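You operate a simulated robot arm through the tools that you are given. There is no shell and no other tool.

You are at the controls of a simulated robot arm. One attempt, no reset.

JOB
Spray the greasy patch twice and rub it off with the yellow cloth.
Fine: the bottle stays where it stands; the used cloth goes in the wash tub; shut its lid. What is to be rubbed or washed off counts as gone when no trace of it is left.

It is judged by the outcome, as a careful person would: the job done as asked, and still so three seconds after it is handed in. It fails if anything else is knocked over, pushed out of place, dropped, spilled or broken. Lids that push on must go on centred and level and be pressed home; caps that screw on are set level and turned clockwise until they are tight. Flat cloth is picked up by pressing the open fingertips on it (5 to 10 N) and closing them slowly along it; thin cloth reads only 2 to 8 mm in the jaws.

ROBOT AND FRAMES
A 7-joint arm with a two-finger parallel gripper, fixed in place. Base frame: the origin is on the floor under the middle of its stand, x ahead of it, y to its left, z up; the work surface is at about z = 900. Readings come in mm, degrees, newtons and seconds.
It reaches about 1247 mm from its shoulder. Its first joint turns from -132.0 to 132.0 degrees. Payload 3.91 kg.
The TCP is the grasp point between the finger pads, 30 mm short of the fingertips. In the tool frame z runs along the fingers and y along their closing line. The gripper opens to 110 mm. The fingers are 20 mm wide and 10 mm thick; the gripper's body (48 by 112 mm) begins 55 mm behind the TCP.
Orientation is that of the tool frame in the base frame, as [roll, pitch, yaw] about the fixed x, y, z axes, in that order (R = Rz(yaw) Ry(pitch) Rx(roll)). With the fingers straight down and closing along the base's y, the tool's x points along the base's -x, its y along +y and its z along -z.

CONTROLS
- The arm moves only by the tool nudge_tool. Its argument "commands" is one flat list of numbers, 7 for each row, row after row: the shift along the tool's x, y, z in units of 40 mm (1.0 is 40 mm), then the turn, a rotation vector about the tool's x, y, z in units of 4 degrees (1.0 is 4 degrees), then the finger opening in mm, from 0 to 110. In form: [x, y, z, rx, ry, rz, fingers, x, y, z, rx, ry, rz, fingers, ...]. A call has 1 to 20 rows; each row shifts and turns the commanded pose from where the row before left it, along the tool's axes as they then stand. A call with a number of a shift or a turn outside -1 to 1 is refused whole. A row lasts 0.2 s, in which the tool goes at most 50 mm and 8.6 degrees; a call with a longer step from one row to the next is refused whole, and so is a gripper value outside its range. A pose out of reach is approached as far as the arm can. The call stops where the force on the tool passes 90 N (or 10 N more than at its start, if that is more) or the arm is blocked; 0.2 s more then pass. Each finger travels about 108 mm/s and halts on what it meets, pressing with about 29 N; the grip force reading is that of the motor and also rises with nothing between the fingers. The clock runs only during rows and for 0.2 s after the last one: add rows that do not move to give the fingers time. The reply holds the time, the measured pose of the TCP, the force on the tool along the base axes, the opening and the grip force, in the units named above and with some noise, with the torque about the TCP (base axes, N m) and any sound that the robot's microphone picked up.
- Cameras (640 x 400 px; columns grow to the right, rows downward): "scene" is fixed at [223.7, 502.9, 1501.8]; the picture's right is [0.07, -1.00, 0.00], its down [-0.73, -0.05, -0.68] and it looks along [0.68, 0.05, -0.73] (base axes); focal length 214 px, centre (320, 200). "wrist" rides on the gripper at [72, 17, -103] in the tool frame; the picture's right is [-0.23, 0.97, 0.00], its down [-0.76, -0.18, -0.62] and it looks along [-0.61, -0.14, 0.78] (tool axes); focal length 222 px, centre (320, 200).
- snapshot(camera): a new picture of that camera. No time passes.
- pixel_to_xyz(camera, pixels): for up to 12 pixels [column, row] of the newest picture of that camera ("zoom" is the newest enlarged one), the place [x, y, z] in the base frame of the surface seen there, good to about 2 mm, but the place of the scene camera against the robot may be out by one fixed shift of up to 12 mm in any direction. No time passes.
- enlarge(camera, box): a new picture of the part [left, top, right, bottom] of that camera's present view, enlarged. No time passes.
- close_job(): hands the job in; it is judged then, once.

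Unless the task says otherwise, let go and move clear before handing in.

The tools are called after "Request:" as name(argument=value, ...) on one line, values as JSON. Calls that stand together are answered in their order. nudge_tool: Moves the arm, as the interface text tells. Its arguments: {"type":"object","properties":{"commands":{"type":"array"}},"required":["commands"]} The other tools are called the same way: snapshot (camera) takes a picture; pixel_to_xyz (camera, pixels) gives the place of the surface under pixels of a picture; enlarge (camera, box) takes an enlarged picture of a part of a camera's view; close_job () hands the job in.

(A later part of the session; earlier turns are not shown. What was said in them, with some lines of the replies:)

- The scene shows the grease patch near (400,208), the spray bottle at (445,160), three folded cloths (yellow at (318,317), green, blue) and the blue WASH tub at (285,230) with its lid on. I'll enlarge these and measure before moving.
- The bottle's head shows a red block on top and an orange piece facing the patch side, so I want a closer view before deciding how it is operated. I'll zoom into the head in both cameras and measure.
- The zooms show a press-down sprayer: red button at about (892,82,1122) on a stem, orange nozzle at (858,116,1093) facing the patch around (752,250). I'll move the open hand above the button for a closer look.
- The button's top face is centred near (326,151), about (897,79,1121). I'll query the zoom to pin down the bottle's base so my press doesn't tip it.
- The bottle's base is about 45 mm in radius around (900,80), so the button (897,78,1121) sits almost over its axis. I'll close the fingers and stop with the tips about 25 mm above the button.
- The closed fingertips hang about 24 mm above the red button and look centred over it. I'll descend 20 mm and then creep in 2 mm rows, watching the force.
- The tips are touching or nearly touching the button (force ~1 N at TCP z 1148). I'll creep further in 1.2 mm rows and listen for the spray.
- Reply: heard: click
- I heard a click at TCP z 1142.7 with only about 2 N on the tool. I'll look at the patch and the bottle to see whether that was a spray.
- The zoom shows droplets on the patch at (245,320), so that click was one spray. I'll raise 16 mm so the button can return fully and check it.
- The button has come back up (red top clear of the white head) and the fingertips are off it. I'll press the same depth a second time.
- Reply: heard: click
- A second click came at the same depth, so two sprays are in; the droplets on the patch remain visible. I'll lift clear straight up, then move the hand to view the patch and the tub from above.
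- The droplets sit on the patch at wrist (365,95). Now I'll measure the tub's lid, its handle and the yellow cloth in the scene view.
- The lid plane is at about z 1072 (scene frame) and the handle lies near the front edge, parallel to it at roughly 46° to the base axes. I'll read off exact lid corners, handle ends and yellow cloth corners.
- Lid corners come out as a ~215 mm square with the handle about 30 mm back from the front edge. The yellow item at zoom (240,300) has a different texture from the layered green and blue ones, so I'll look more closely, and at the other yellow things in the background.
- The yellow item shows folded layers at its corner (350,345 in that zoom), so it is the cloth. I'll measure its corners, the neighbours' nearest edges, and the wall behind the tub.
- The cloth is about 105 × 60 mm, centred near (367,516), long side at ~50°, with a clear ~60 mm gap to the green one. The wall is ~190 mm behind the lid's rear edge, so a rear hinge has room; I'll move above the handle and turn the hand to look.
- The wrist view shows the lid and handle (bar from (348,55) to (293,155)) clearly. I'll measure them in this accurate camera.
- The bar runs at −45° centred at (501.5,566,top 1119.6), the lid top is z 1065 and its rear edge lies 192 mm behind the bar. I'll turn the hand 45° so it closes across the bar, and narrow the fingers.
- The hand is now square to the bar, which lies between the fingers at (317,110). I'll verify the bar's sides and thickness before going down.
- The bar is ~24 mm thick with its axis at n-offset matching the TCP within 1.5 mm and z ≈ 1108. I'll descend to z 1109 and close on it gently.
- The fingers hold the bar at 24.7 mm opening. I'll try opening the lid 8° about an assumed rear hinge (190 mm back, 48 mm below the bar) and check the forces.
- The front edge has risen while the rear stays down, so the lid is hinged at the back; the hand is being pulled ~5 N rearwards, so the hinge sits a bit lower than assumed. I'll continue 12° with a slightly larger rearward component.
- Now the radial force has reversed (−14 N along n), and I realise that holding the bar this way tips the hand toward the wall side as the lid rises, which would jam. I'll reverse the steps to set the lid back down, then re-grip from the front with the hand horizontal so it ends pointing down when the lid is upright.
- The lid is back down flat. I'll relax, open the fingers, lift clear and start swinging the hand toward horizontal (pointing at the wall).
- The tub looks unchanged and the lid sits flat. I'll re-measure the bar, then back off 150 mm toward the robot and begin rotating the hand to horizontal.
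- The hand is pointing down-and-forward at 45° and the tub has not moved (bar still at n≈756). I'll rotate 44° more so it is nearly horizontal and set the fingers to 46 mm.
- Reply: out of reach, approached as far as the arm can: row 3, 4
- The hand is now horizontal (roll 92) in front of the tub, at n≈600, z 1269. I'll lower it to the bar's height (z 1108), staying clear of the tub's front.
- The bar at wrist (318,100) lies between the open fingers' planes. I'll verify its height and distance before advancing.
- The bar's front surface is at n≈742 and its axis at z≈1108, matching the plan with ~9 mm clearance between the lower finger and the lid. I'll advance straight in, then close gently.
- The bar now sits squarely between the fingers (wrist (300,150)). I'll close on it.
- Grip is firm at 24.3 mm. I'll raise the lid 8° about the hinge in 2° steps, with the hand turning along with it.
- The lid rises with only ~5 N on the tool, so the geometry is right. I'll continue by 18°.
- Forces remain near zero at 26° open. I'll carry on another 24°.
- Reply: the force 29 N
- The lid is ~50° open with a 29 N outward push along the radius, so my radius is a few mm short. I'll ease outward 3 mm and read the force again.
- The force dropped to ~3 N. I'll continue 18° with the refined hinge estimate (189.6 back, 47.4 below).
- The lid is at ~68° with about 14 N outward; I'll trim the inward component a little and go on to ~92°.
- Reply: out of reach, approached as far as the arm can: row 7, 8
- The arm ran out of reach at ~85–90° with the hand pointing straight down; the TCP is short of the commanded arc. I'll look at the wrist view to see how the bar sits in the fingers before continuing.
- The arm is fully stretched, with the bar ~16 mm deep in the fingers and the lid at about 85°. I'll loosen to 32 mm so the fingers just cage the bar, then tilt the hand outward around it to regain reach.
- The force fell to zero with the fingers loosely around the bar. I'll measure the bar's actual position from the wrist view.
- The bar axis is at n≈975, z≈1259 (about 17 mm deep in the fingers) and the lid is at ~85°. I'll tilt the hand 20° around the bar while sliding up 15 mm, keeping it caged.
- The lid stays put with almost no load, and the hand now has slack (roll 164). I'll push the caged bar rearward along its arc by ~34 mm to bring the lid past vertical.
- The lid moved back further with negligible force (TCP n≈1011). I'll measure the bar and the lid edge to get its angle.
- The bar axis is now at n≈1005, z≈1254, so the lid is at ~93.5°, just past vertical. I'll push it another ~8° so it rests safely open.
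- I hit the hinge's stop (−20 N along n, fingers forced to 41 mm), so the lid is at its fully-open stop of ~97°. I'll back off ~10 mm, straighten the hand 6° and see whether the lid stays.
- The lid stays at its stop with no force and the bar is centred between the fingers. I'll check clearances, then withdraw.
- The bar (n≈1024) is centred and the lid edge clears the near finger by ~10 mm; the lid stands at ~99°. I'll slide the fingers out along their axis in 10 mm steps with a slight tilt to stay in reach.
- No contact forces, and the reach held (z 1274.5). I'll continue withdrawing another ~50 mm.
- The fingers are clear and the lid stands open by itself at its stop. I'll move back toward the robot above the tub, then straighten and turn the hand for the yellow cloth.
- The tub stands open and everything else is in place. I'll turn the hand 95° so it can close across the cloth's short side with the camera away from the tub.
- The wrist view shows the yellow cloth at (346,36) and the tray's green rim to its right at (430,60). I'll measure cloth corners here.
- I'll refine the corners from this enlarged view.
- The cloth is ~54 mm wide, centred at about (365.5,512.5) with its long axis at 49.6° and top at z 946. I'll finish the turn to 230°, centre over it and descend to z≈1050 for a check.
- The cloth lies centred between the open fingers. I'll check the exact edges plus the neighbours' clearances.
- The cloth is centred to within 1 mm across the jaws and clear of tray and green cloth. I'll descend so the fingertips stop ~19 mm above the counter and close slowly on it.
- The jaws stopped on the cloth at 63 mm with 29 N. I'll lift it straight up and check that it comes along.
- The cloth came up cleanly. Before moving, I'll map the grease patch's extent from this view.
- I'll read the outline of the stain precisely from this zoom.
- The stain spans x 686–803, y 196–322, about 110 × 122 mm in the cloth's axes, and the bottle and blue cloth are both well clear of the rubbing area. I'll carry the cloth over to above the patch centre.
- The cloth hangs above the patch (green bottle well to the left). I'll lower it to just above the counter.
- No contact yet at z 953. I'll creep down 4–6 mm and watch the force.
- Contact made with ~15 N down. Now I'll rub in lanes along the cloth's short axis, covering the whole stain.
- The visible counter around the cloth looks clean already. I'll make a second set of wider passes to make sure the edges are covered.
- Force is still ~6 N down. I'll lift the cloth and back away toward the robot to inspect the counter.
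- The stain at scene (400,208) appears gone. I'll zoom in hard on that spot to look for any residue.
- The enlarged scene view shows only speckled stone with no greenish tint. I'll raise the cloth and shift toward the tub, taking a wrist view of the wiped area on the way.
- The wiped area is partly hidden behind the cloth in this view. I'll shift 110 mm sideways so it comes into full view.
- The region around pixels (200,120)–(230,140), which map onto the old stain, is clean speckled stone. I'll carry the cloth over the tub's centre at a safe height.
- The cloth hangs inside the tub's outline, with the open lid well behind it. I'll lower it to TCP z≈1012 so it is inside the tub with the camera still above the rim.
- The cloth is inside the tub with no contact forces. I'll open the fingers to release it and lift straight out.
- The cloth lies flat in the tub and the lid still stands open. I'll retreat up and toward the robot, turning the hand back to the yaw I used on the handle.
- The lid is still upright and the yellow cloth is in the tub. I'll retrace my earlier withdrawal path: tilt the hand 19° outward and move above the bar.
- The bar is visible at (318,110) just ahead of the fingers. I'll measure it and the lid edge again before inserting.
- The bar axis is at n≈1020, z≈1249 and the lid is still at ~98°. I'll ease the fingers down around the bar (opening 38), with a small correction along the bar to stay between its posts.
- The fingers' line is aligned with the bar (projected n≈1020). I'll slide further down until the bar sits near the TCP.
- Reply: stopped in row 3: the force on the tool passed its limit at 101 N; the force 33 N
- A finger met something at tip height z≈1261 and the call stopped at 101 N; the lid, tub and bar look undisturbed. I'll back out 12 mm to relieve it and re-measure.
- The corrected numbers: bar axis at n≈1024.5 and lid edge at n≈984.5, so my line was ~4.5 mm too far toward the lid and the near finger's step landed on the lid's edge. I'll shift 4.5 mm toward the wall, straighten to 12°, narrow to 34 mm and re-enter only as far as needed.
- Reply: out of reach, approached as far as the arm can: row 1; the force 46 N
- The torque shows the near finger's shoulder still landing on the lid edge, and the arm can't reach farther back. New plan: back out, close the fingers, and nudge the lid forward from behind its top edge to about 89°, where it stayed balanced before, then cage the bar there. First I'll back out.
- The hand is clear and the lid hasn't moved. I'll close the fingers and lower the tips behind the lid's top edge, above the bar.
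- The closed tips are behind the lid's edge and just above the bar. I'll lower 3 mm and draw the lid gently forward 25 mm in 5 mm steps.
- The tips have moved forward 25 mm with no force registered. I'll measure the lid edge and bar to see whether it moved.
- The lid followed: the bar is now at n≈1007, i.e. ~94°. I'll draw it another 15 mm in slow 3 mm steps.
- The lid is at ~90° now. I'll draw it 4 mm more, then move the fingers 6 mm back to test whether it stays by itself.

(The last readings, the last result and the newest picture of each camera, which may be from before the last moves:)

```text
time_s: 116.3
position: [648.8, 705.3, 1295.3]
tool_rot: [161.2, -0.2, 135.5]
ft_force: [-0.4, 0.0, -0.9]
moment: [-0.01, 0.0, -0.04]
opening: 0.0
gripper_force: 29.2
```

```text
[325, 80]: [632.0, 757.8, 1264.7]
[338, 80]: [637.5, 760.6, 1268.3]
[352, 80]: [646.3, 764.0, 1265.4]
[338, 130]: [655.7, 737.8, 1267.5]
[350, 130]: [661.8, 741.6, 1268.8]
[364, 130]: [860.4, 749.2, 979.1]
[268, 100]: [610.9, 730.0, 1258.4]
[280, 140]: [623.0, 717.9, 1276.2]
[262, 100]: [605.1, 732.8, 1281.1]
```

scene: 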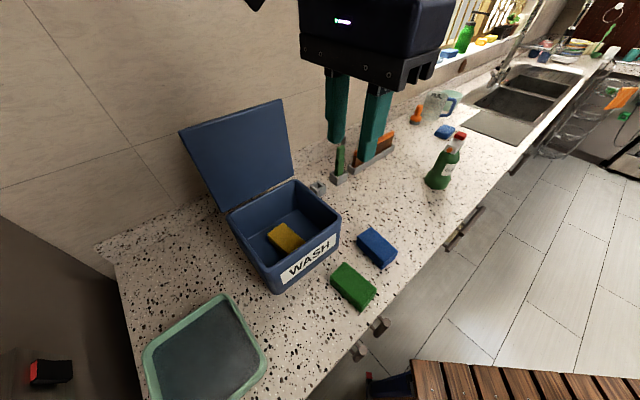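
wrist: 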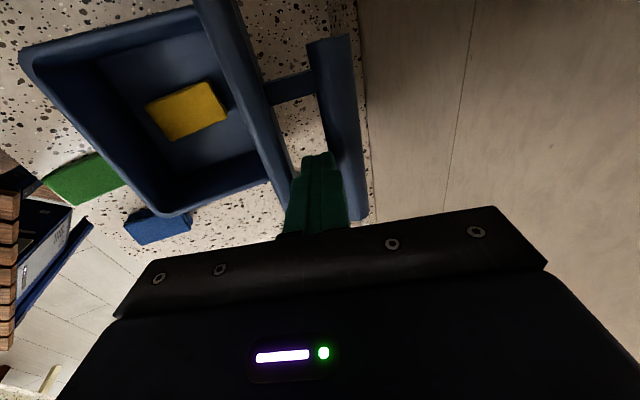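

The lid stayed put at ~89° when I moved away, so the hinge holds it. I'll lift the tips out, open to 36 mm, straighten to 8° and line up above the bar (n≈990, z≈1256).

Request:
nudge_tool(commands=[0, 0.09, -0.28, 0, 0, 0, 0, 0, 0.13, -0.38, 0, 0, 0, 0, 0, 0.13, -0.38, 0, 0, 0, 0, 0, 0.27, 0.08, 0, 0, 0, 10, 0, 0.27, 0.08, 0.9, 0, 0, 25, 0, 0, 0, 0.9, 0, 0, 36, 0, 0, 0, 0.9, 0, 0, 36, 0, 0, 0, 0, 0, 0, 36])

Request:
snapshot(camera="wrist")

Request:
enlarge(camera="wrist", box=[220, 20, 400, 240])

```text
time_s: 118.1
position: [662.0, 711.5, 1336.8]
tool_rot: [172.2, -0.2, 135.5]
ft_force: [0.3, 0.0, -0.2]
moment: [0.02, -0.01, -0.04]
opening: 36.0
gripper_force: 0.1
out of reach, approached as far as the arm can: row 7
```

```text
taken
```

wrist: 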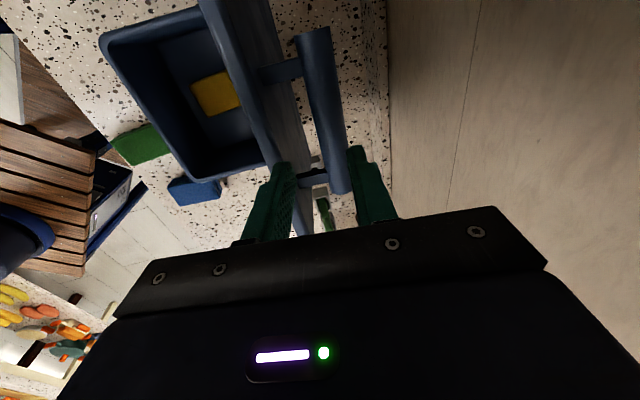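

```text
1.82 times, centred on (310, 130) of wrist
```

zoom: 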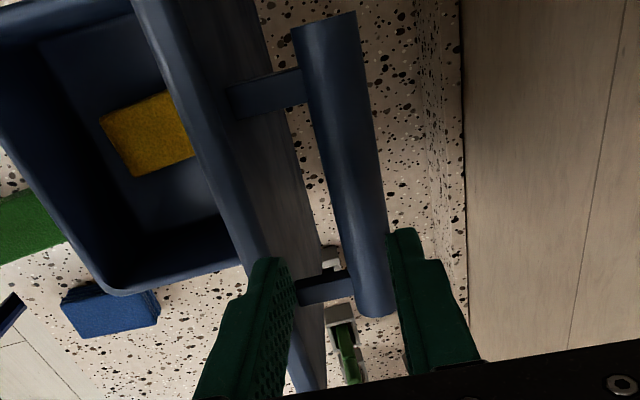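

I'm above the bar with the fingers open. Re-measuring bar and lid edge from here.

Request:
pixel_to_xyz(camera="wrist", pixels=[[303, 60], [314, 60], [325, 60], [313, 120], [322, 120], [332, 120], [330, 170], [268, 110], [250, 60], [280, 110], [262, 60], [290, 160]])

```text
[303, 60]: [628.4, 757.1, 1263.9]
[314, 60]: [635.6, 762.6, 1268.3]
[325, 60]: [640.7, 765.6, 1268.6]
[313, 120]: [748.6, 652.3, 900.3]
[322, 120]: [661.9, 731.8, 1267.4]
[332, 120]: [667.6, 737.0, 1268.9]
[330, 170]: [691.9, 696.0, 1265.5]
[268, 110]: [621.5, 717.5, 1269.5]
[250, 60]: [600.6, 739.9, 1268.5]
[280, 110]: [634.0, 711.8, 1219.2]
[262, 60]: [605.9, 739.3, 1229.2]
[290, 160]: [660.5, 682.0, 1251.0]
```

The bar axis is at n≈991.5, z≈1257 and the lid's outer face at n≈948. My line is ~9 mm short, so I'll drop 20 mm while shifting 9 mm toward the wall and re-check the pose before entering.

Request:
nudge_tool(commands=[0.05, 0.06, 0.25, 0, 0, 0, 36, 0.05, 0.09, 0.15, 0, 0, 0, 36, 0.05, 0.08, 0.1, 0, 0, 0, 36, 0, 0, 0, 0, 0, 0, 36])

Request:
enlarge(camera="wrist", box=[220, 20, 400, 240])

```text
time_s: 119.1
position: [665.4, 722.7, 1317.9]
tool_rot: [172.1, -0.1, 135.6]
ft_force: [0.3, 0.4, -1.2]
moment: [0.01, 0.01, 0.0]
opening: 36.0
gripper_force: 0.0
```

```text
1.82 times, centred on (310, 130) of wrist
```

zoom: 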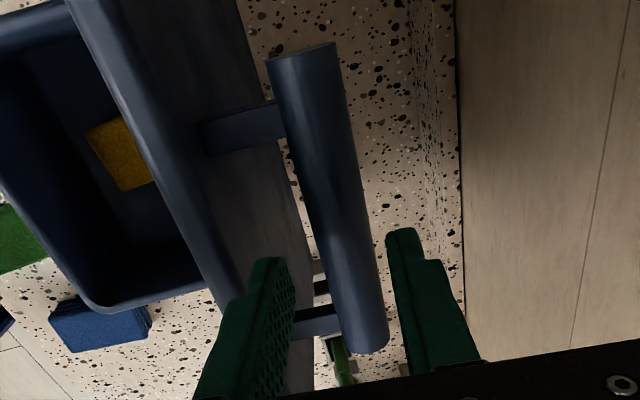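

Aligned within ~1.5 mm of the bar now. I'll descend along the finger axis in 10 mm steps.

Request:
nudge_tool(commands=[0, 0.04, 0.25, 0, 0, 0, 36, 0, 0, 0.25, 0, 0, 0, 36, 0, 0, 0.15, 0, 0, 0, 36, 0, 0, 0, 0, 0, 0, 36])

Request:
enlarge(camera="wrist", box=[220, 20, 400, 240])

```text
time_s: 120.1
position: [667.3, 728.6, 1293.0]
tool_rot: [172.0, -0.2, 135.4]
ft_force: [0.4, -0.5, 0.8]
moment: [-0.02, 0.0, 0.02]
opening: 35.9
gripper_force: 0.1
```

```text
1.82 times, centred on (310, 130) of wrist
```

zoom: 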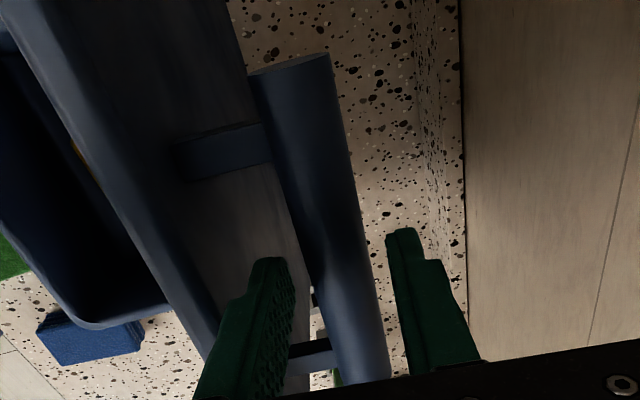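

No contact; the fingertips are entering on both sides of the bar. I'll continue down 28 mm.

Request:
nudge_tool(commands=[0, 0, 0.2, 0, 0, 0, 36, 0, 0, 0.2, 0, 0, 0, 36, 0, 0, 0.2, 0, 0, 0, 36, 0, 0, 0.1, 0, 0, 0, 36, 0, 0, 0, 0, 0, 0, 36])

Request:
snapshot(camera="wrist")

Request:
enlarge(camera="wrist", box=[220, 20, 400, 240])

```text
time_s: 121.3
position: [672.2, 731.3, 1264.5]
tool_rot: [172.0, 0.0, 135.5]
ft_force: [0.2, -0.3, 0.2]
moment: [0.02, -0.02, 0.0]
opening: 35.9
gripper_force: 0.1
```

```text
taken
```

wrist: 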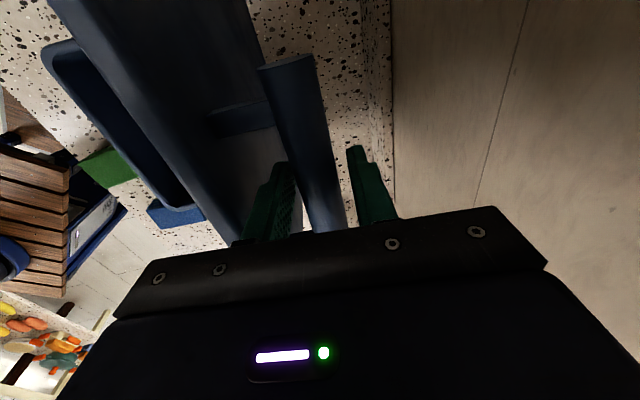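

```text
1.82 times, centred on (310, 130) of wrist
```

zoom: 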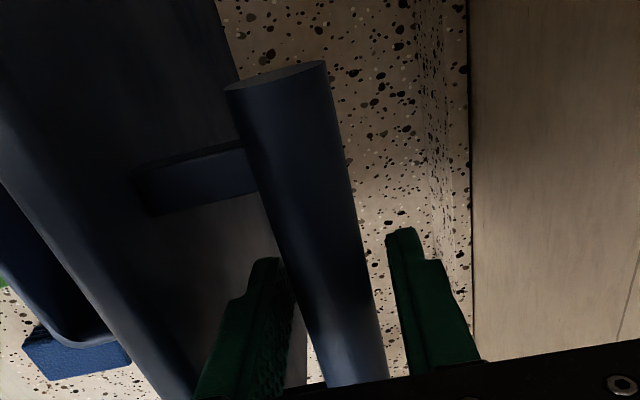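

The bar lies between the fingers with no contact forces. I'll go 6 mm deeper and close to grip it.

Request:
nudge_tool(commands=[0, -0.02, 0.15, 0, 0, 0, 36, 0, 0, 0, 0, 0, 0, 30, 0, 0, 0, 0, 0, 0, 26, 0, 0, 0, 0, 0, 0, 22, 0, 0, 0, 0, 0, 0, 20, 0, 0, 0, 0, 0, 0, 20])

Request:
enlarge(camera="wrist", box=[220, 20, 400, 240])

```text
time_s: 122.7
position: [671.0, 729.7, 1258.6]
tool_rot: [172.0, -0.1, 135.5]
ft_force: [-0.8, 0.5, -2.7]
moment: [-0.04, -0.01, -0.39]
opening: 24.5
gripper_force: 44.9
```

```text
1.82 times, centred on (310, 130) of wrist
```

zoom: 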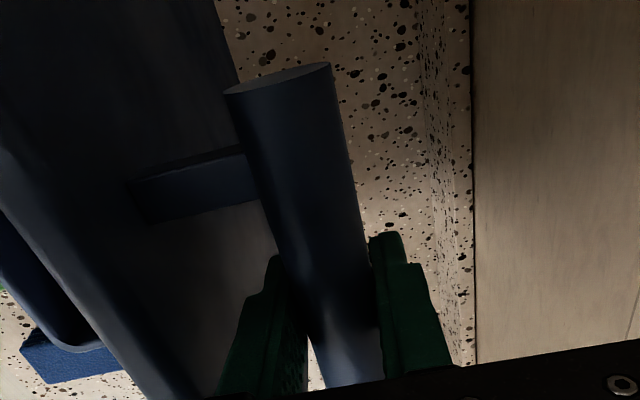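

The bar is gripped (24.5 mm). I'll begin closing about the known hinge, 12° first, and check the forces.

Request:
nudge_tool(commands=[0, -0.2495, -0.0885, -0.75, 0, 0, 20, 0, -0.2495, -0.0885, -0.75, 0, 0, 20, 0, -0.2495, -0.0885, -0.75, 0, 0, 20, 0, -0.2495, -0.0885, -0.75, 0, 0, 20, 0, 0, 0, 0, 0, 0, 20])

Request:
enlarge(camera="scene", box=[160, 40, 360, 300])

```text
time_s: 123.9
position: [642.2, 700.9, 1262.3]
tool_rot: [160.1, 0.0, 135.4]
ft_force: [-0.3, -0.8, -27.2]
moment: [-0.11, 0.0, -0.4]
opening: 24.4
gripper_force: 44.9
```

```text
1.54 times, centred on (260, 170) of scene
```

zoom: 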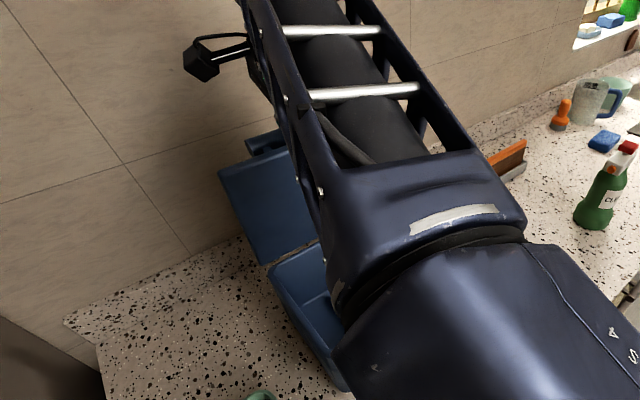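

There's a 27 N downward pull, meaning I'm about 2–3 mm outside the true circle. I'll ease inward and read the force again.

Request:
nudge_tool(commands=[0, -0.02, 0.055, 0, 0, 0, 20, 0, 0, 0, 0, 0, 0, 20])

```text
time_s: 124.5
position: [642.3, 700.6, 1261.3]
tool_rot: [159.9, -0.1, 135.5]
ft_force: [1.1, 1.3, -5.9]
moment: [0.05, -0.29, -0.38]
opening: 24.5
gripper_force: 45.2
```

Down to 6 N. I'll continue closing 15° with the updated hinge estimate.

Request:
nudge_tool(commands=[0, -0.2473, -0.0835, -0.75, 0, 0, 20, 0, -0.2473, -0.0835, -0.75, 0, 0, 20, 0, -0.2473, -0.0835, -0.75, 0, 0, 20, 0, -0.2473, -0.0835, -0.75, 0, 0, 20, 0, -0.2473, -0.0835, -0.75, 0, 0, 20, 0, 0, 0, 0, 0, 0, 20])

```text
time_s: 125.9
position: [605.9, 664.6, 1254.2]
tool_rot: [145.0, 0.0, 135.5]
ft_force: [-5.2, 1.9, -2.2]
moment: [-0.09, 0.32, -0.29]
opening: 24.6
gripper_force: 45.1
```

Forces are low (~5 N) at ~63°. Continuing another 18°.

Request:
nudge_tool(commands=[0, -0.2473, -0.0835, -0.75, 0, 0, 20, 0, -0.2473, -0.0835, -0.75, 0, 0, 20, 0, -0.2473, -0.0835, -0.75, 0, 0, 20, 0, -0.2473, -0.0835, -0.75, 0, 0, 20, 0, -0.2473, -0.0835, -0.75, 0, 0, 20, 0, -0.2473, -0.0835, -0.75, 0, 0, 20, 0, 0, 0, 0, 0, 0, 20])

Request:
enlarge(camera="scene", box=[160, 40, 360, 300])

```text
time_s: 127.5
position: [564.9, 623.2, 1228.7]
tool_rot: [127.0, -0.1, 135.5]
ft_force: [-2.4, 5.5, -4.8]
moment: [0.53, 0.67, 0.54]
opening: 24.5
gripper_force: 45.0
```

```text
1.54 times, centred on (260, 170) of scene
```

zoom: 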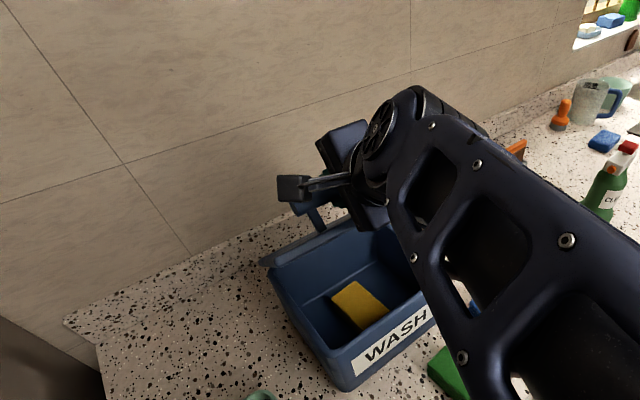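

The lid is ~45° down with low forces. Continuing another 18°.

Request:
nudge_tool(commands=[0, -0.2473, -0.0835, -0.75, 0, 0, 20, 0, -0.2473, -0.0835, -0.75, 0, 0, 20, 0, -0.2473, -0.0835, -0.75, 0, 0, 20, 0, -0.2473, -0.0835, -0.75, 0, 0, 20, 0, -0.2473, -0.0835, -0.75, 0, 0, 20, 0, -0.2473, -0.0835, -0.75, 0, 0, 20, 0, 0, 0, 0, 0, 0, 20])

Request:
enlarge(camera="scene", box=[160, 40, 360, 300])

```text
time_s: 129.1
position: [532.7, 591.5, 1187.2]
tool_rot: [109.0, -0.1, 135.4]
ft_force: [-8.3, 7.8, -3.1]
moment: [-0.28, -0.09, -0.86]
opening: 24.9
gripper_force: 45.2
```

```text
1.54 times, centred on (260, 170) of scene
```

zoom: 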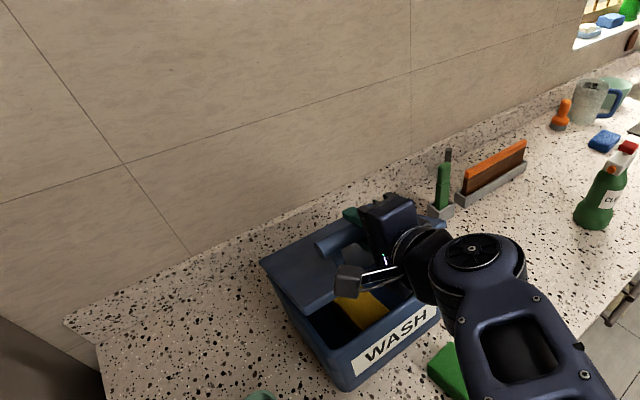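

At ~27° with a small sideways pull (−11 N along the bar). I'll correct 1 mm sideways and continue 18°.

Request:
nudge_tool(commands=[0.03, -0.2473, -0.0835, -0.75, 0, 0, 20, 0, -0.2473, -0.0835, -0.75, 0, 0, 20, 0, -0.2473, -0.0835, -0.75, 0, 0, 20, 0, -0.2473, -0.0835, -0.75, 0, 0, 20, 0, -0.2473, -0.0835, -0.75, 0, 0, 20, 0, -0.2473, -0.0835, -0.75, 0, 0, 20, 0, 0, 0, 0, 0, 0, 20])

Request:
enlarge(camera="scene", box=[180, 130, 400, 320])

Request:
snapshot(camera="wrist")

```text
time_s: 130.7
position: [511.1, 570.4, 1145.1]
tool_rot: [92.0, 0.0, 135.4]
ft_force: [28.1, 15.0, -16.7]
moment: [-0.07, -0.02, -0.11]
opening: 24.7
gripper_force: 44.8
out of reach, approached as far as the arm can: row 6
```

```text
2.11 times, centred on (290, 225) of scene
```

zoom: 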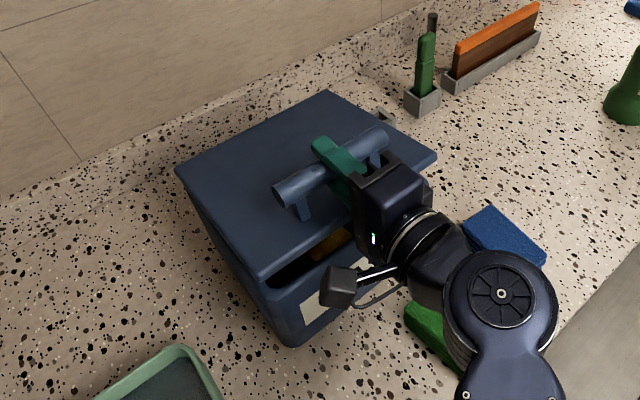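

```text
taken
```

wrist: 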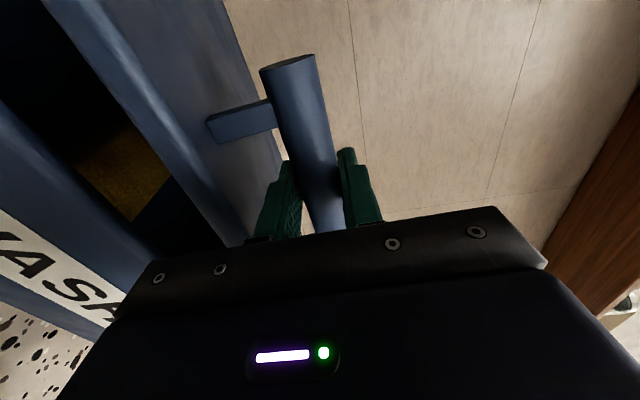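

I'm at ~10° open; the last row hit a wrist limit at this orientation, leaving a 30 N pull. I'll relax that, then loosen to a cage of 30 mm so the bar can turn in the fingers while I lower it the rest of the way.

Request:
nudge_tool(commands=[0, -0.03, 0.06, 0, 0, 0, 20, 0, 0, 0, 0, 0, 0, 20, 0, 0, 0, 0, 0, 0, 27, 0, 0, 0, 0, 0, 0, 30, 0, 0, 0, 0, 0, 0, 30])

Request:
snapshot(camera="wrist")

Request:
enlarge(camera="scene", box=[180, 130, 400, 320])

```text
time_s: 131.9
position: [510.7, 571.0, 1151.3]
tool_rot: [91.6, -0.1, 135.4]
ft_force: [-0.1, -0.2, 0.0]
moment: [-0.04, -0.03, -0.01]
opening: 30.0
gripper_force: 0.1
out of reach, approached as far as the arm can: row 1
```

```text
taken
```

wrist: 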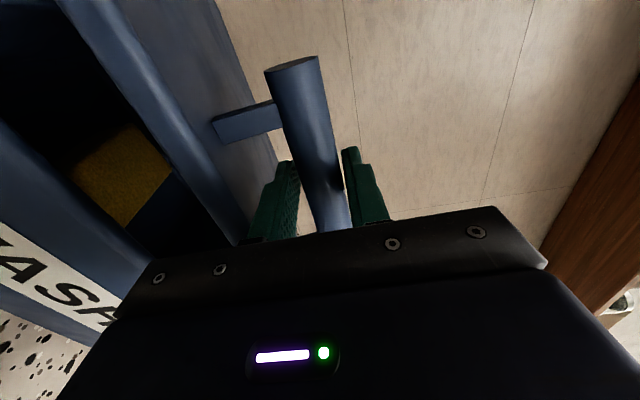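

```text
2.11 times, centred on (290, 225) of scene
```

zoom: 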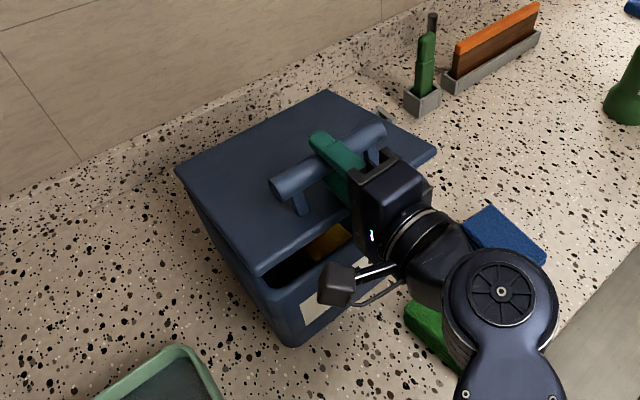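

Zero force with the fingers loose: the hinge's friction is holding the lid at ~12° on its own. I'll lower the cage so the upper finger pushes the bar down, a few mm at a time.

Request:
nudge_tool(commands=[0, -0.2, -0.05, 0.1, 0, 0, 30, 0, -0.2, -0.06, 0, 0, 0, 30, 0, 0, 0, 0, 0, 0, 30])

Request:
enlarge(camera="scene", box=[180, 130, 400, 320])

```text
time_s: 132.7
position: [505.9, 567.3, 1145.5]
tool_rot: [92.0, 0.0, 135.5]
ft_force: [0.4, 0.0, 0.1]
moment: [-0.01, 0.01, 0.0]
opening: 29.9
gripper_force: 0.2
out of reach, approached as far as the arm can: row 2
```

```text
2.11 times, centred on (290, 225) of scene
```

zoom: 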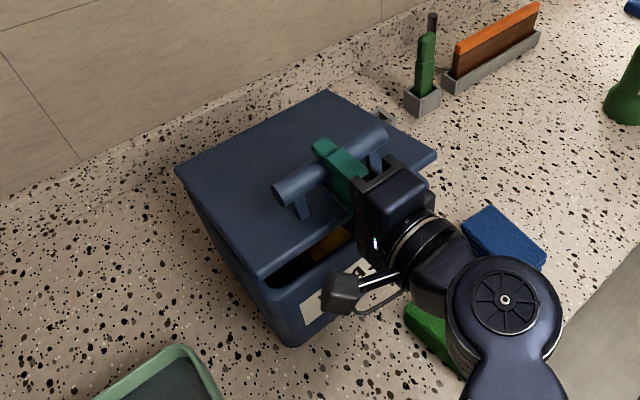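

The arm's present configuration can't go lower in this pose, and the lid keeps holding by itself. I'll withdraw the fingers from the bar in small steps and then press the lid shut from above instead.

Request:
nudge_tool(commands=[0, 0, -0.25, 0, 0, 0, 34, 0, 0, -0.25, 0, 0, 0, 34, 0, 0, 0, 0, 0, 0, 34])

Request:
enlarge(camera="scene", box=[180, 130, 400, 320])

Request:
snapshot(camera="wrist")

```text
time_s: 133.5
position: [491.2, 552.6, 1146.6]
tool_rot: [91.8, -0.1, 135.4]
ft_force: [0.2, 0.8, -0.9]
moment: [0.02, -0.01, 0.0]
opening: 34.2
gripper_force: 0.0
```

```text
2.11 times, centred on (290, 225) of scene
```

zoom: 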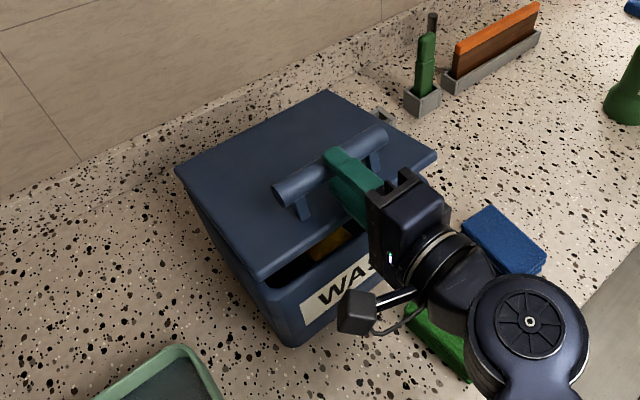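

```text
taken
```

wrist: 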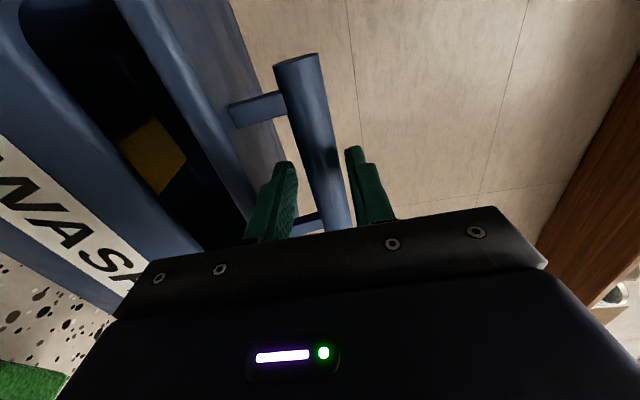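

The fingers slid back 20 mm cleanly and the lid stays. From this nearer position lowering may be possible, so I'll try pressing down 16 mm with the upper finger on the bar.

Request:
nudge_tool(commands=[0, -0.2, 0, 0, 0, 0, 34, 0, -0.2, 0, 0, 0, 0, 34, 0, 0, 0, 0, 0, 0, 34])

Request:
enlarge(camera="scene", box=[180, 130, 400, 320])

```text
time_s: 134.3
position: [490.9, 553.2, 1143.4]
tool_rot: [92.0, -0.1, 135.4]
ft_force: [0.6, 0.0, -0.3]
moment: [0.02, -0.01, -0.04]
opening: 34.1
gripper_force: 0.1
out of reach, approached as far as the arm can: row 1, 2
```

```text
2.11 times, centred on (290, 225) of scene
```

zoom: 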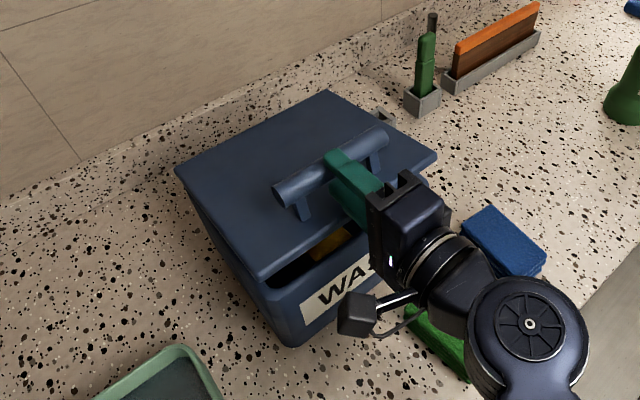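

The arm can't go lower in this configuration. I'll withdraw the rest of the way (60 mm) and come back from above with the fingers closed and pointing down.

Request:
nudge_tool(commands=[0, 0, -0.25, 0, 0, 0, 34, 0, 0, -0.4, 0, 0, 0, 34, 0, 0, -0.5, 0, 0, 0, 34, 0, 0, -0.5, 0, 0, 0, 34, 0, 0, 0, 0, 0, 0, 34])

Request:
snapshot(camera="scene")

```text
time_s: 135.5
position: [444.3, 505.6, 1147.9]
tool_rot: [91.5, 0.0, 135.5]
ft_force: [-0.2, -0.2, -0.4]
moment: [-0.03, -0.04, -0.02]
opening: 34.0
gripper_force: 0.1
```

```text
taken
```

scene: 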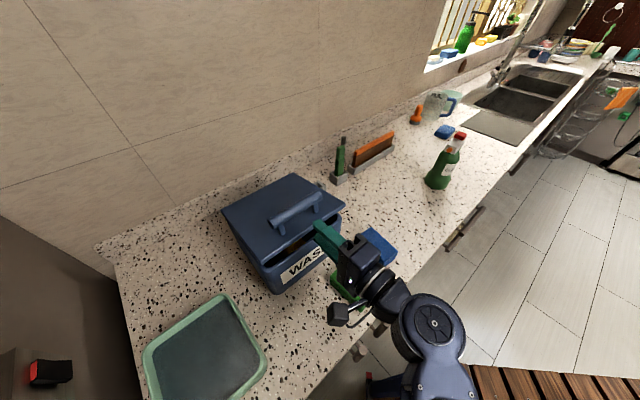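

The lid holds itself ~10° open and the hand is clear in front. I'll rise ~100 mm and swing the hand back to pointing down with fingers closed.

Request:
nudge_tool(commands=[0, 0.8, -0.1, 0, 0, 0, 30, 0, 0.8, 0, 0, 0, 0, 20, 0, 0.9, 0, 0, 0, 0, 10, 0, 0, 0, 1, 0, 0, 0, 0, 0, 0, 1, 0, 0, 0, 0, 0, 0, 1, 0, 0, 0, 0, 0, 0, 1, 0, 0, 0, 0, 0, 0, 1, 0, 0, 0, 0, 0, 0, 1, 0, 0, 0, 0, 0, 0, 1, 0, 0, 0, 0, 0, 0, 1, 0, 0, 0, 0, 0, 0, 1, 0, 0, 0, 0, 0, 0, 1, 0, 0, 0, 0, 0, 0, 1, 0, 0, 0, 0, 0, 0, 1, 0, 0, 0, 0, 0, 0, 1, 0, 0, 0, 0, 0, 0, 1, 0, 0, 0, 0, 0, 0, 1, 0, 0, 0, 0, 0, 0, 1, 0, 0, 0])

Request:
snapshot(camera="scene")

```text
time_s: 139.5
position: [443.2, 504.4, 1246.3]
tool_rot: [155.6, 0.1, 135.5]
ft_force: [-0.6, -0.5, -0.7]
moment: [0.0, 0.0, -0.02]
opening: 0.0
gripper_force: 28.9
```

```text
taken
```

scene: 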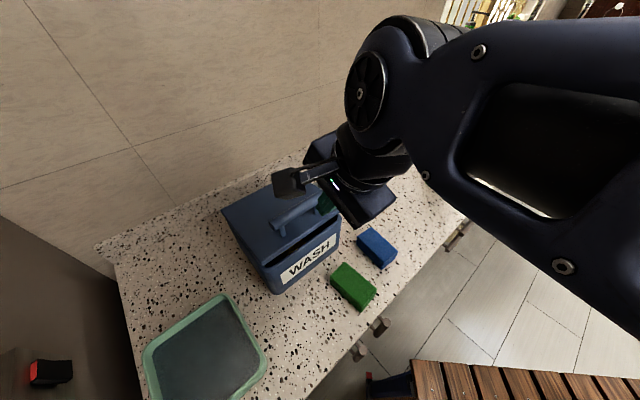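

Continuing: finish the rotation to vertical and move above the bar.

Request:
nudge_tool(commands=[0, 0, 0, 0.871, 0, 0, 0, 0, 0, 0, 0.871, 0, 0, 0, 0, 0, 0, 0.871, 0, 0, 0, 0, 0, 0, 0.871, 0, 0, 0, 0, 0, 0, 0.871, 0, 0, 0, 0, 0, 0, 0.871, 0, 0, 0, 0, 0, 0, 0.871, 0, 0, 0, 0, 0.77, 0, 0, 0, 0, 0, 0, 0.77, 0, 0, 0, 0, 0, 0, 0.75, 0, 0, 0, 0, 0, 0, 0, 0, 0, 0, 0, 0])

Request:
snapshot(camera="wrist")

Request:
snapshot(camera="scene")

```text
time_s: 141.9
position: [508.2, 570.2, 1246.2]
tool_rot: [179.9, -0.1, 135.5]
ft_force: [-0.9, 0.0, -0.4]
moment: [0.0, -0.04, -0.01]
opening: 0.0
gripper_force: 29.5
```

```text
taken
```

wrist: 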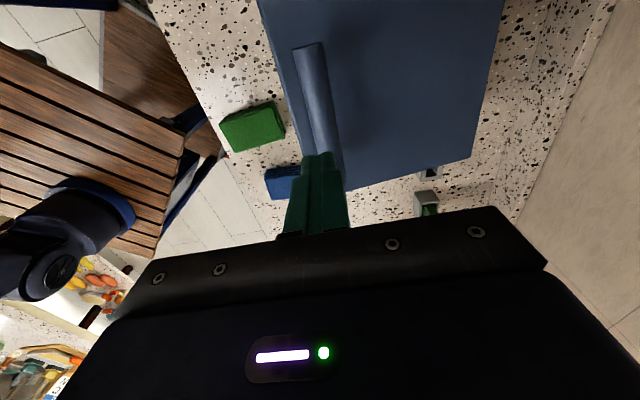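

```text
taken
```

scene: 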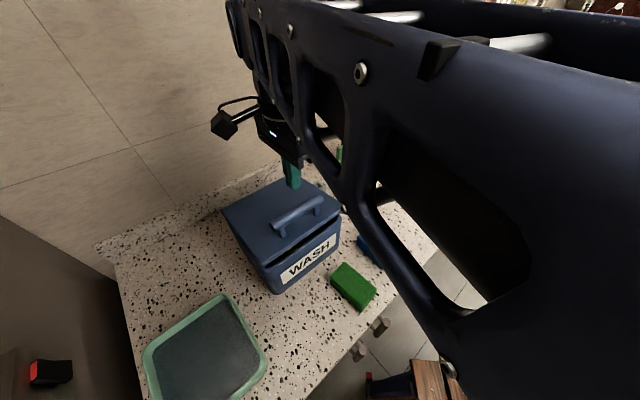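

Request:
pixel_to_xyz(camera="wrist", pixels=[[300, 60], [310, 60], [322, 60], [306, 105], [316, 105], [328, 105], [320, 140], [262, 10], [290, 100], [440, 100], [400, 50], [318, 160]])

Request:
enlarge(camera="wrist", box=[220, 0, 520, 230])

```text
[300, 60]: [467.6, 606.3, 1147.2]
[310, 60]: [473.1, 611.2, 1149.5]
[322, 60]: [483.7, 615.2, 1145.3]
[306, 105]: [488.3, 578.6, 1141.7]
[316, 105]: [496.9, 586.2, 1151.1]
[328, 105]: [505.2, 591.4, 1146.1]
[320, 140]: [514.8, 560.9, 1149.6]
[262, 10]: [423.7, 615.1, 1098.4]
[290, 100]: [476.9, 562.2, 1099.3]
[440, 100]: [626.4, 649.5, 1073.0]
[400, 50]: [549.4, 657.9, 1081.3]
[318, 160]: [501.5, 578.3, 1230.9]
```

```text
1.74 times, centred on (370, 115) of wrist
```

zoom: 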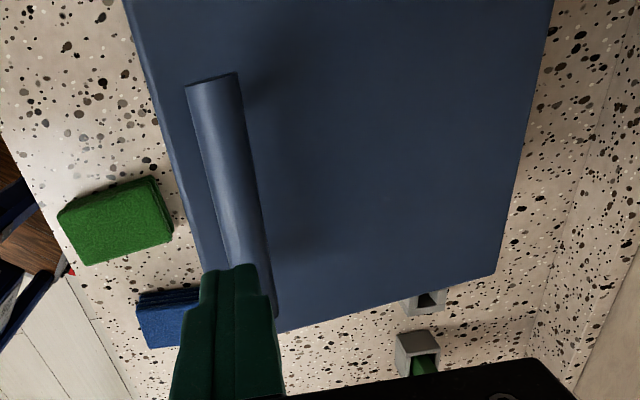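

The bar's top is at n≈766, z≈1150 and the closed fingertips hang above it. I'll descend and push the bar down in 4 mm steps.

Request:
nudge_tool(commands=[0, 0, 0.75, 0, 0, 0, 0, 0, 0, 0.5, 0, 0, 0, 0, 0, 0, 0.2, 0, 0, 0, 0, 0, 0, 0.1, 0, 0, 0, 0, 0, 0, 0.1, 0, 0, 0, 0, 0, 0, 0.1, 0, 0, 0, 0, 0, 0, 0.1, 0, 0, 0, 0, 0, 0, 0.1, 0, 0, 0, 0, 0, 0, 0.1, 0, 0, 0, 0, 0, 0, 0, 0, 0, 0, 0])

Request:
enlarge(camera="scene", box=[180, 130, 400, 320])

Request:
snapshot(camera="wrist")

```text
time_s: 144.1
position: [508.5, 569.6, 1164.3]
tool_rot: [179.8, -0.1, 135.6]
ft_force: [0.5, -0.1, 0.3]
moment: [-0.01, 0.02, 0.01]
opening: 0.0
gripper_force: 28.9
```

```text
2.11 times, centred on (290, 225) of scene
```

zoom: 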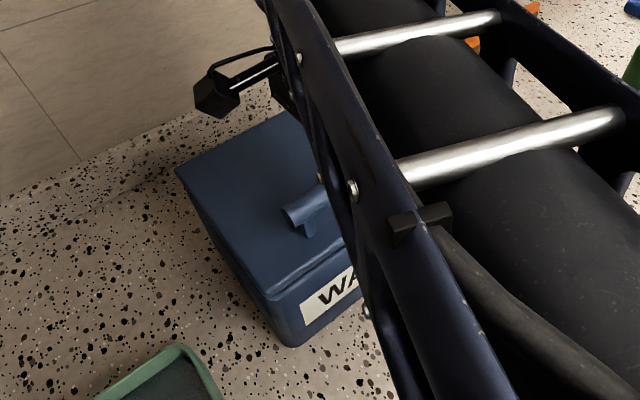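

```text
taken
```

wrist: 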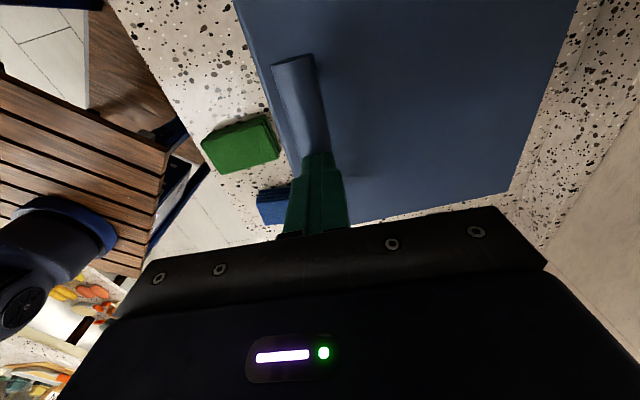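

The lid is following the fingertips down with negligible force (tips at 1134). I'll keep going to the closed height of about 1120 and a touch beyond to feel the stop.

Request:
nudge_tool(commands=[0, 0, 0.1, 0, 0, 0, 0, 0, 0, 0.1, 0, 0, 0, 0, 0, 0, 0.1, 0, 0, 0, 0, 0, 0, 0.05, 0, 0, 0, 0, 0, 0, 0.05, 0, 0, 0, 0, 0, 0, 0, 0, 0, 0, 0])

Request:
snapshot(camera="wrist")

```text
time_s: 145.5
position: [508.4, 570.6, 1149.8]
tool_rot: [179.7, -0.1, 135.4]
ft_force: [-1.9, 0.9, 7.7]
moment: [0.01, 0.1, -0.05]
opening: 0.0
gripper_force: 29.1
```

```text
taken
```

wrist: 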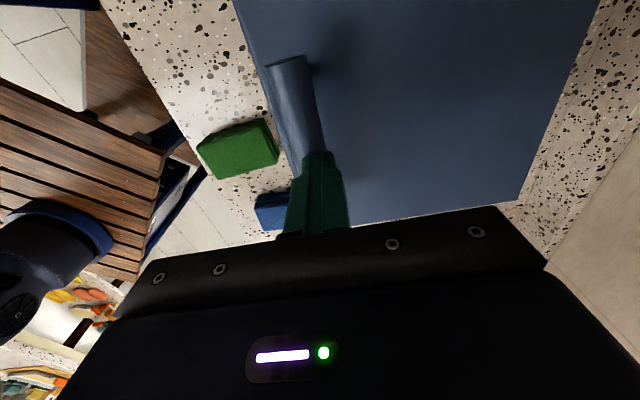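

Force rose to 8 N with the tips at z 1119.8, which matches the closed bar height. I'll press 2 mm more to seat it and then lift away.

Request:
nudge_tool(commands=[0, 0, 0.03, 0, 0, 0, 0, 0, 0, 0.03, 0, 0, 0, 0, 0, 0, 0, 0, 0, 0, 0])

Request:
nudge_tool(commands=[0, 0, -0.2, 0, 0, 0, 0, 0, 0, -0.6, 0, 0, 0, 0, 0, 0, -0.9, 0, 0, 0, 0, 0, 0, -0.9, 0, 0, 0, 0, 0, 0, -0.9, 0, 0, 0, 0, 0, 0, 0, 0, 0, 0, 0])

Request:
snapshot(camera="wrist")

Request:
pixel_to_xyz(camera="wrist", pixels=[[300, 60], [312, 100], [275, 20], [290, 110], [400, 50], [440, 100], [480, 30], [460, 150], [330, 170]])

```text
time_s: 146.3
position: [507.1, 570.1, 1148.4]
tool_rot: [179.7, -0.1, 135.4]
ft_force: [-3.4, 2.8, 38.1]
moment: [-0.13, 0.27, -0.01]
opening: 0.1
gripper_force: 28.8
```

```text
time_s: 147.7
position: [508.2, 570.1, 1287.1]
tool_rot: [179.8, 0.1, 135.5]
ft_force: [-1.0, 0.6, -0.2]
moment: [0.02, 0.02, 0.0]
opening: 0.2
gripper_force: 28.8
```

```text
taken
```

wrist: 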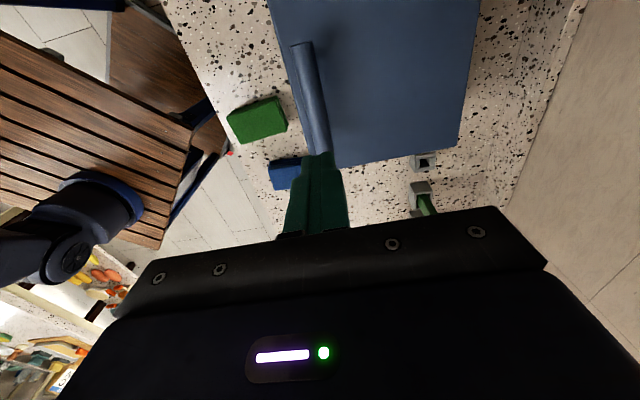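

```text
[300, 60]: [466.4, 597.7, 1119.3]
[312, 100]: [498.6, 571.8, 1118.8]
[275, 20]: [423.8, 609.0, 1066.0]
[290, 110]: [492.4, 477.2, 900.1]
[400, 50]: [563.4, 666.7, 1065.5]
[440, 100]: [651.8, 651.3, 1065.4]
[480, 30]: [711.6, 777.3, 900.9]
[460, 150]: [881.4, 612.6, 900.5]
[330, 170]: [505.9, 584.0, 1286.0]
```

The lid surface reads 1065.4–1066 front to back and the bar top 1119, so it is fully shut. I'll move the arm up and away and check the whole scene.

Request:
nudge_tool(commands=[0, -0.6, -0.6, 0, 0, 0, 0, 0, -0.7, -0.6, 0, 0, 0, 0, 0, -0.7, -0.6, 0, 0, 0, 0, -0.7, -0.6, 0, 0, 0, 0, 0, -0.9, -0.2, 0, 0, 0, 0, 0, -0.9, -0.2, 0, 0, 0, 0, 0, -0.9, -0.2, 0, 0, 0, 0, 0, -0.9, 0, 0, 0, 0, 0, 0, -0.9, 0, 0, 0, 0, 0, 0, 0, 0, 0, 0, 0, 0, 0])

Request:
snapshot(camera="scene")

Request:
snapshot(camera="wrist")

```text
time_s: 149.9
position: [565.5, 332.5, 1358.3]
tool_rot: [179.7, -0.2, 135.5]
ft_force: [-0.3, 0.0, 0.6]
moment: [-0.03, 0.0, 0.01]
opening: 0.0
gripper_force: 28.6
```

```text
taken
```

scene: 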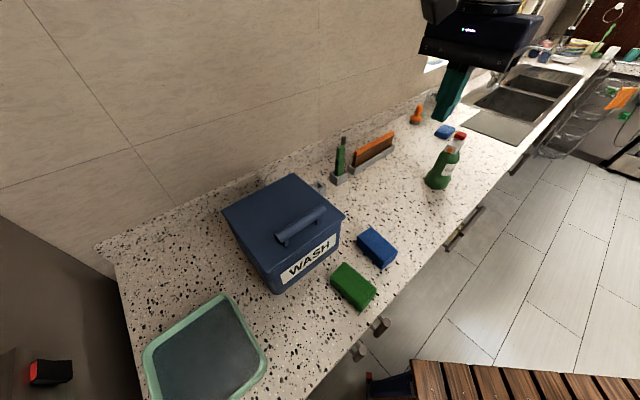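

```text
taken
```

wrist: 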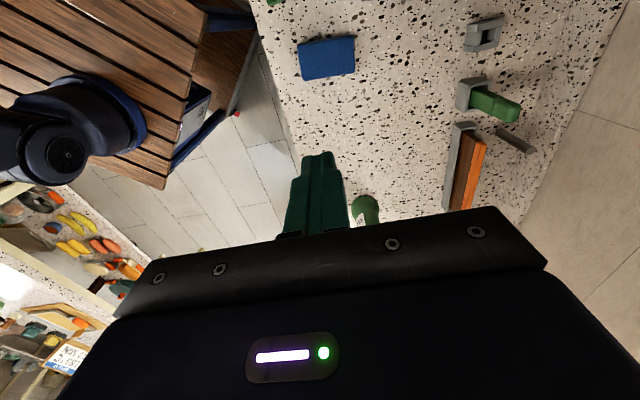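

The scene shows the lid shut, the bottle in place and the counter clear. I'll check the former stain area and the tub closely, comparing positions with the start.

Request:
enlarge(camera="scene", box=[365, 180, 435, 235])

Request:
enlarge(camera="wrist", box=[270, 80, 450, 210])

Request:
enlarge(camera="scene", box=[210, 165, 360, 295])

Request:
pixel_to_xyz(camera="zoom", pixels=[[130, 142], [347, 32], [498, 159], [270, 328], [365, 178], [200, 150], [400, 120]])

Request:
pixel_to_xyz(camera="scene", pixels=[[460, 137], [450, 160], [437, 185], [352, 286], [377, 249]])

```text
7.27 times, centred on (400, 208) of scene
```

zoom: 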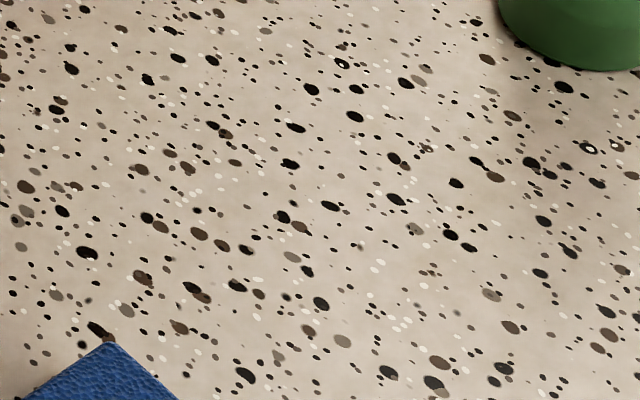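

```text
3.08 times, centred on (360, 145) of wrist
```

zoom: 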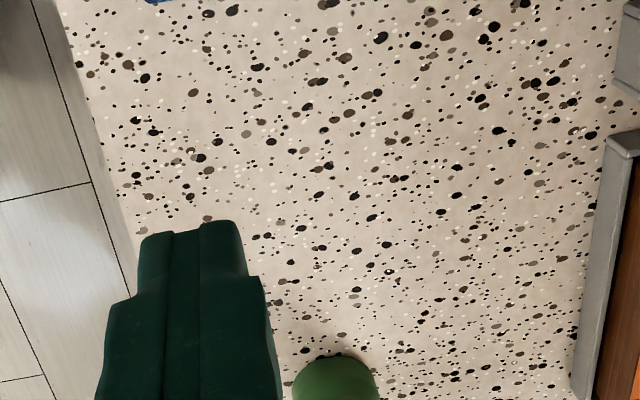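

```text
3.08 times, centred on (285, 230) of scene
```

zoom: 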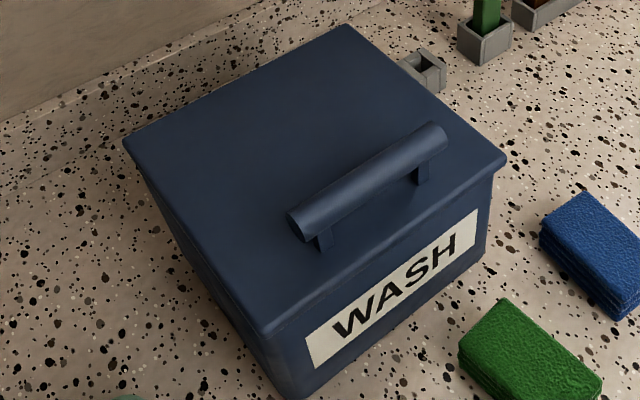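

```text
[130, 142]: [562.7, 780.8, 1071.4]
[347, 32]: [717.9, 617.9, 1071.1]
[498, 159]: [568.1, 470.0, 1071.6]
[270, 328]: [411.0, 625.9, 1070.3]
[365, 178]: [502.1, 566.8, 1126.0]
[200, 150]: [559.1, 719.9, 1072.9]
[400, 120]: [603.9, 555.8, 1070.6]
```

```text
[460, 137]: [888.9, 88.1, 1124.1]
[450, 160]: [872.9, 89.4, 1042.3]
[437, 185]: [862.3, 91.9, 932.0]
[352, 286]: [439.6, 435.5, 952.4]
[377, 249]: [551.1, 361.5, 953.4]
```

Every point matches its starting position: the tub corners and handle, the bottle, and the green and blue cloths are within about 2 mm. The lid is flat and shut with the yellow cloth inside, and zoomed views from both cameras show no trace of grease. The gripper is empty and clear, so I'm handing the job in.

Request:
close_job()

```text
The job is handed in.
```

The greasy patch got two sprays and was rubbed off with the yellow cloth. Zoomed views from both cameras show no trace of it left. The job has been handed in, but I haven't seen the verdict.

- **Bottle:** I worked it where it stands by pressing its button, and heard two clicks. It is still in its starting place.
- **Cloth and tub:** the yellow cloth is lying in the wash tub. The lid is shut and reads level from front to back.
- **Everything else:** the tub and the green and blue cloths measured within about 2 mm of where they started. Nothing else was moved or knocked over.

**Rough contact:** while I was trying to take hold of the open lid's handle to close it, a finger landed on the lid's edge twice. The first contact reached about 101 N and stopped the arm; the second read about 46 N. I saw no damage or movement afterwards, and I then closed the lid by its handle and pressed it shut from above.
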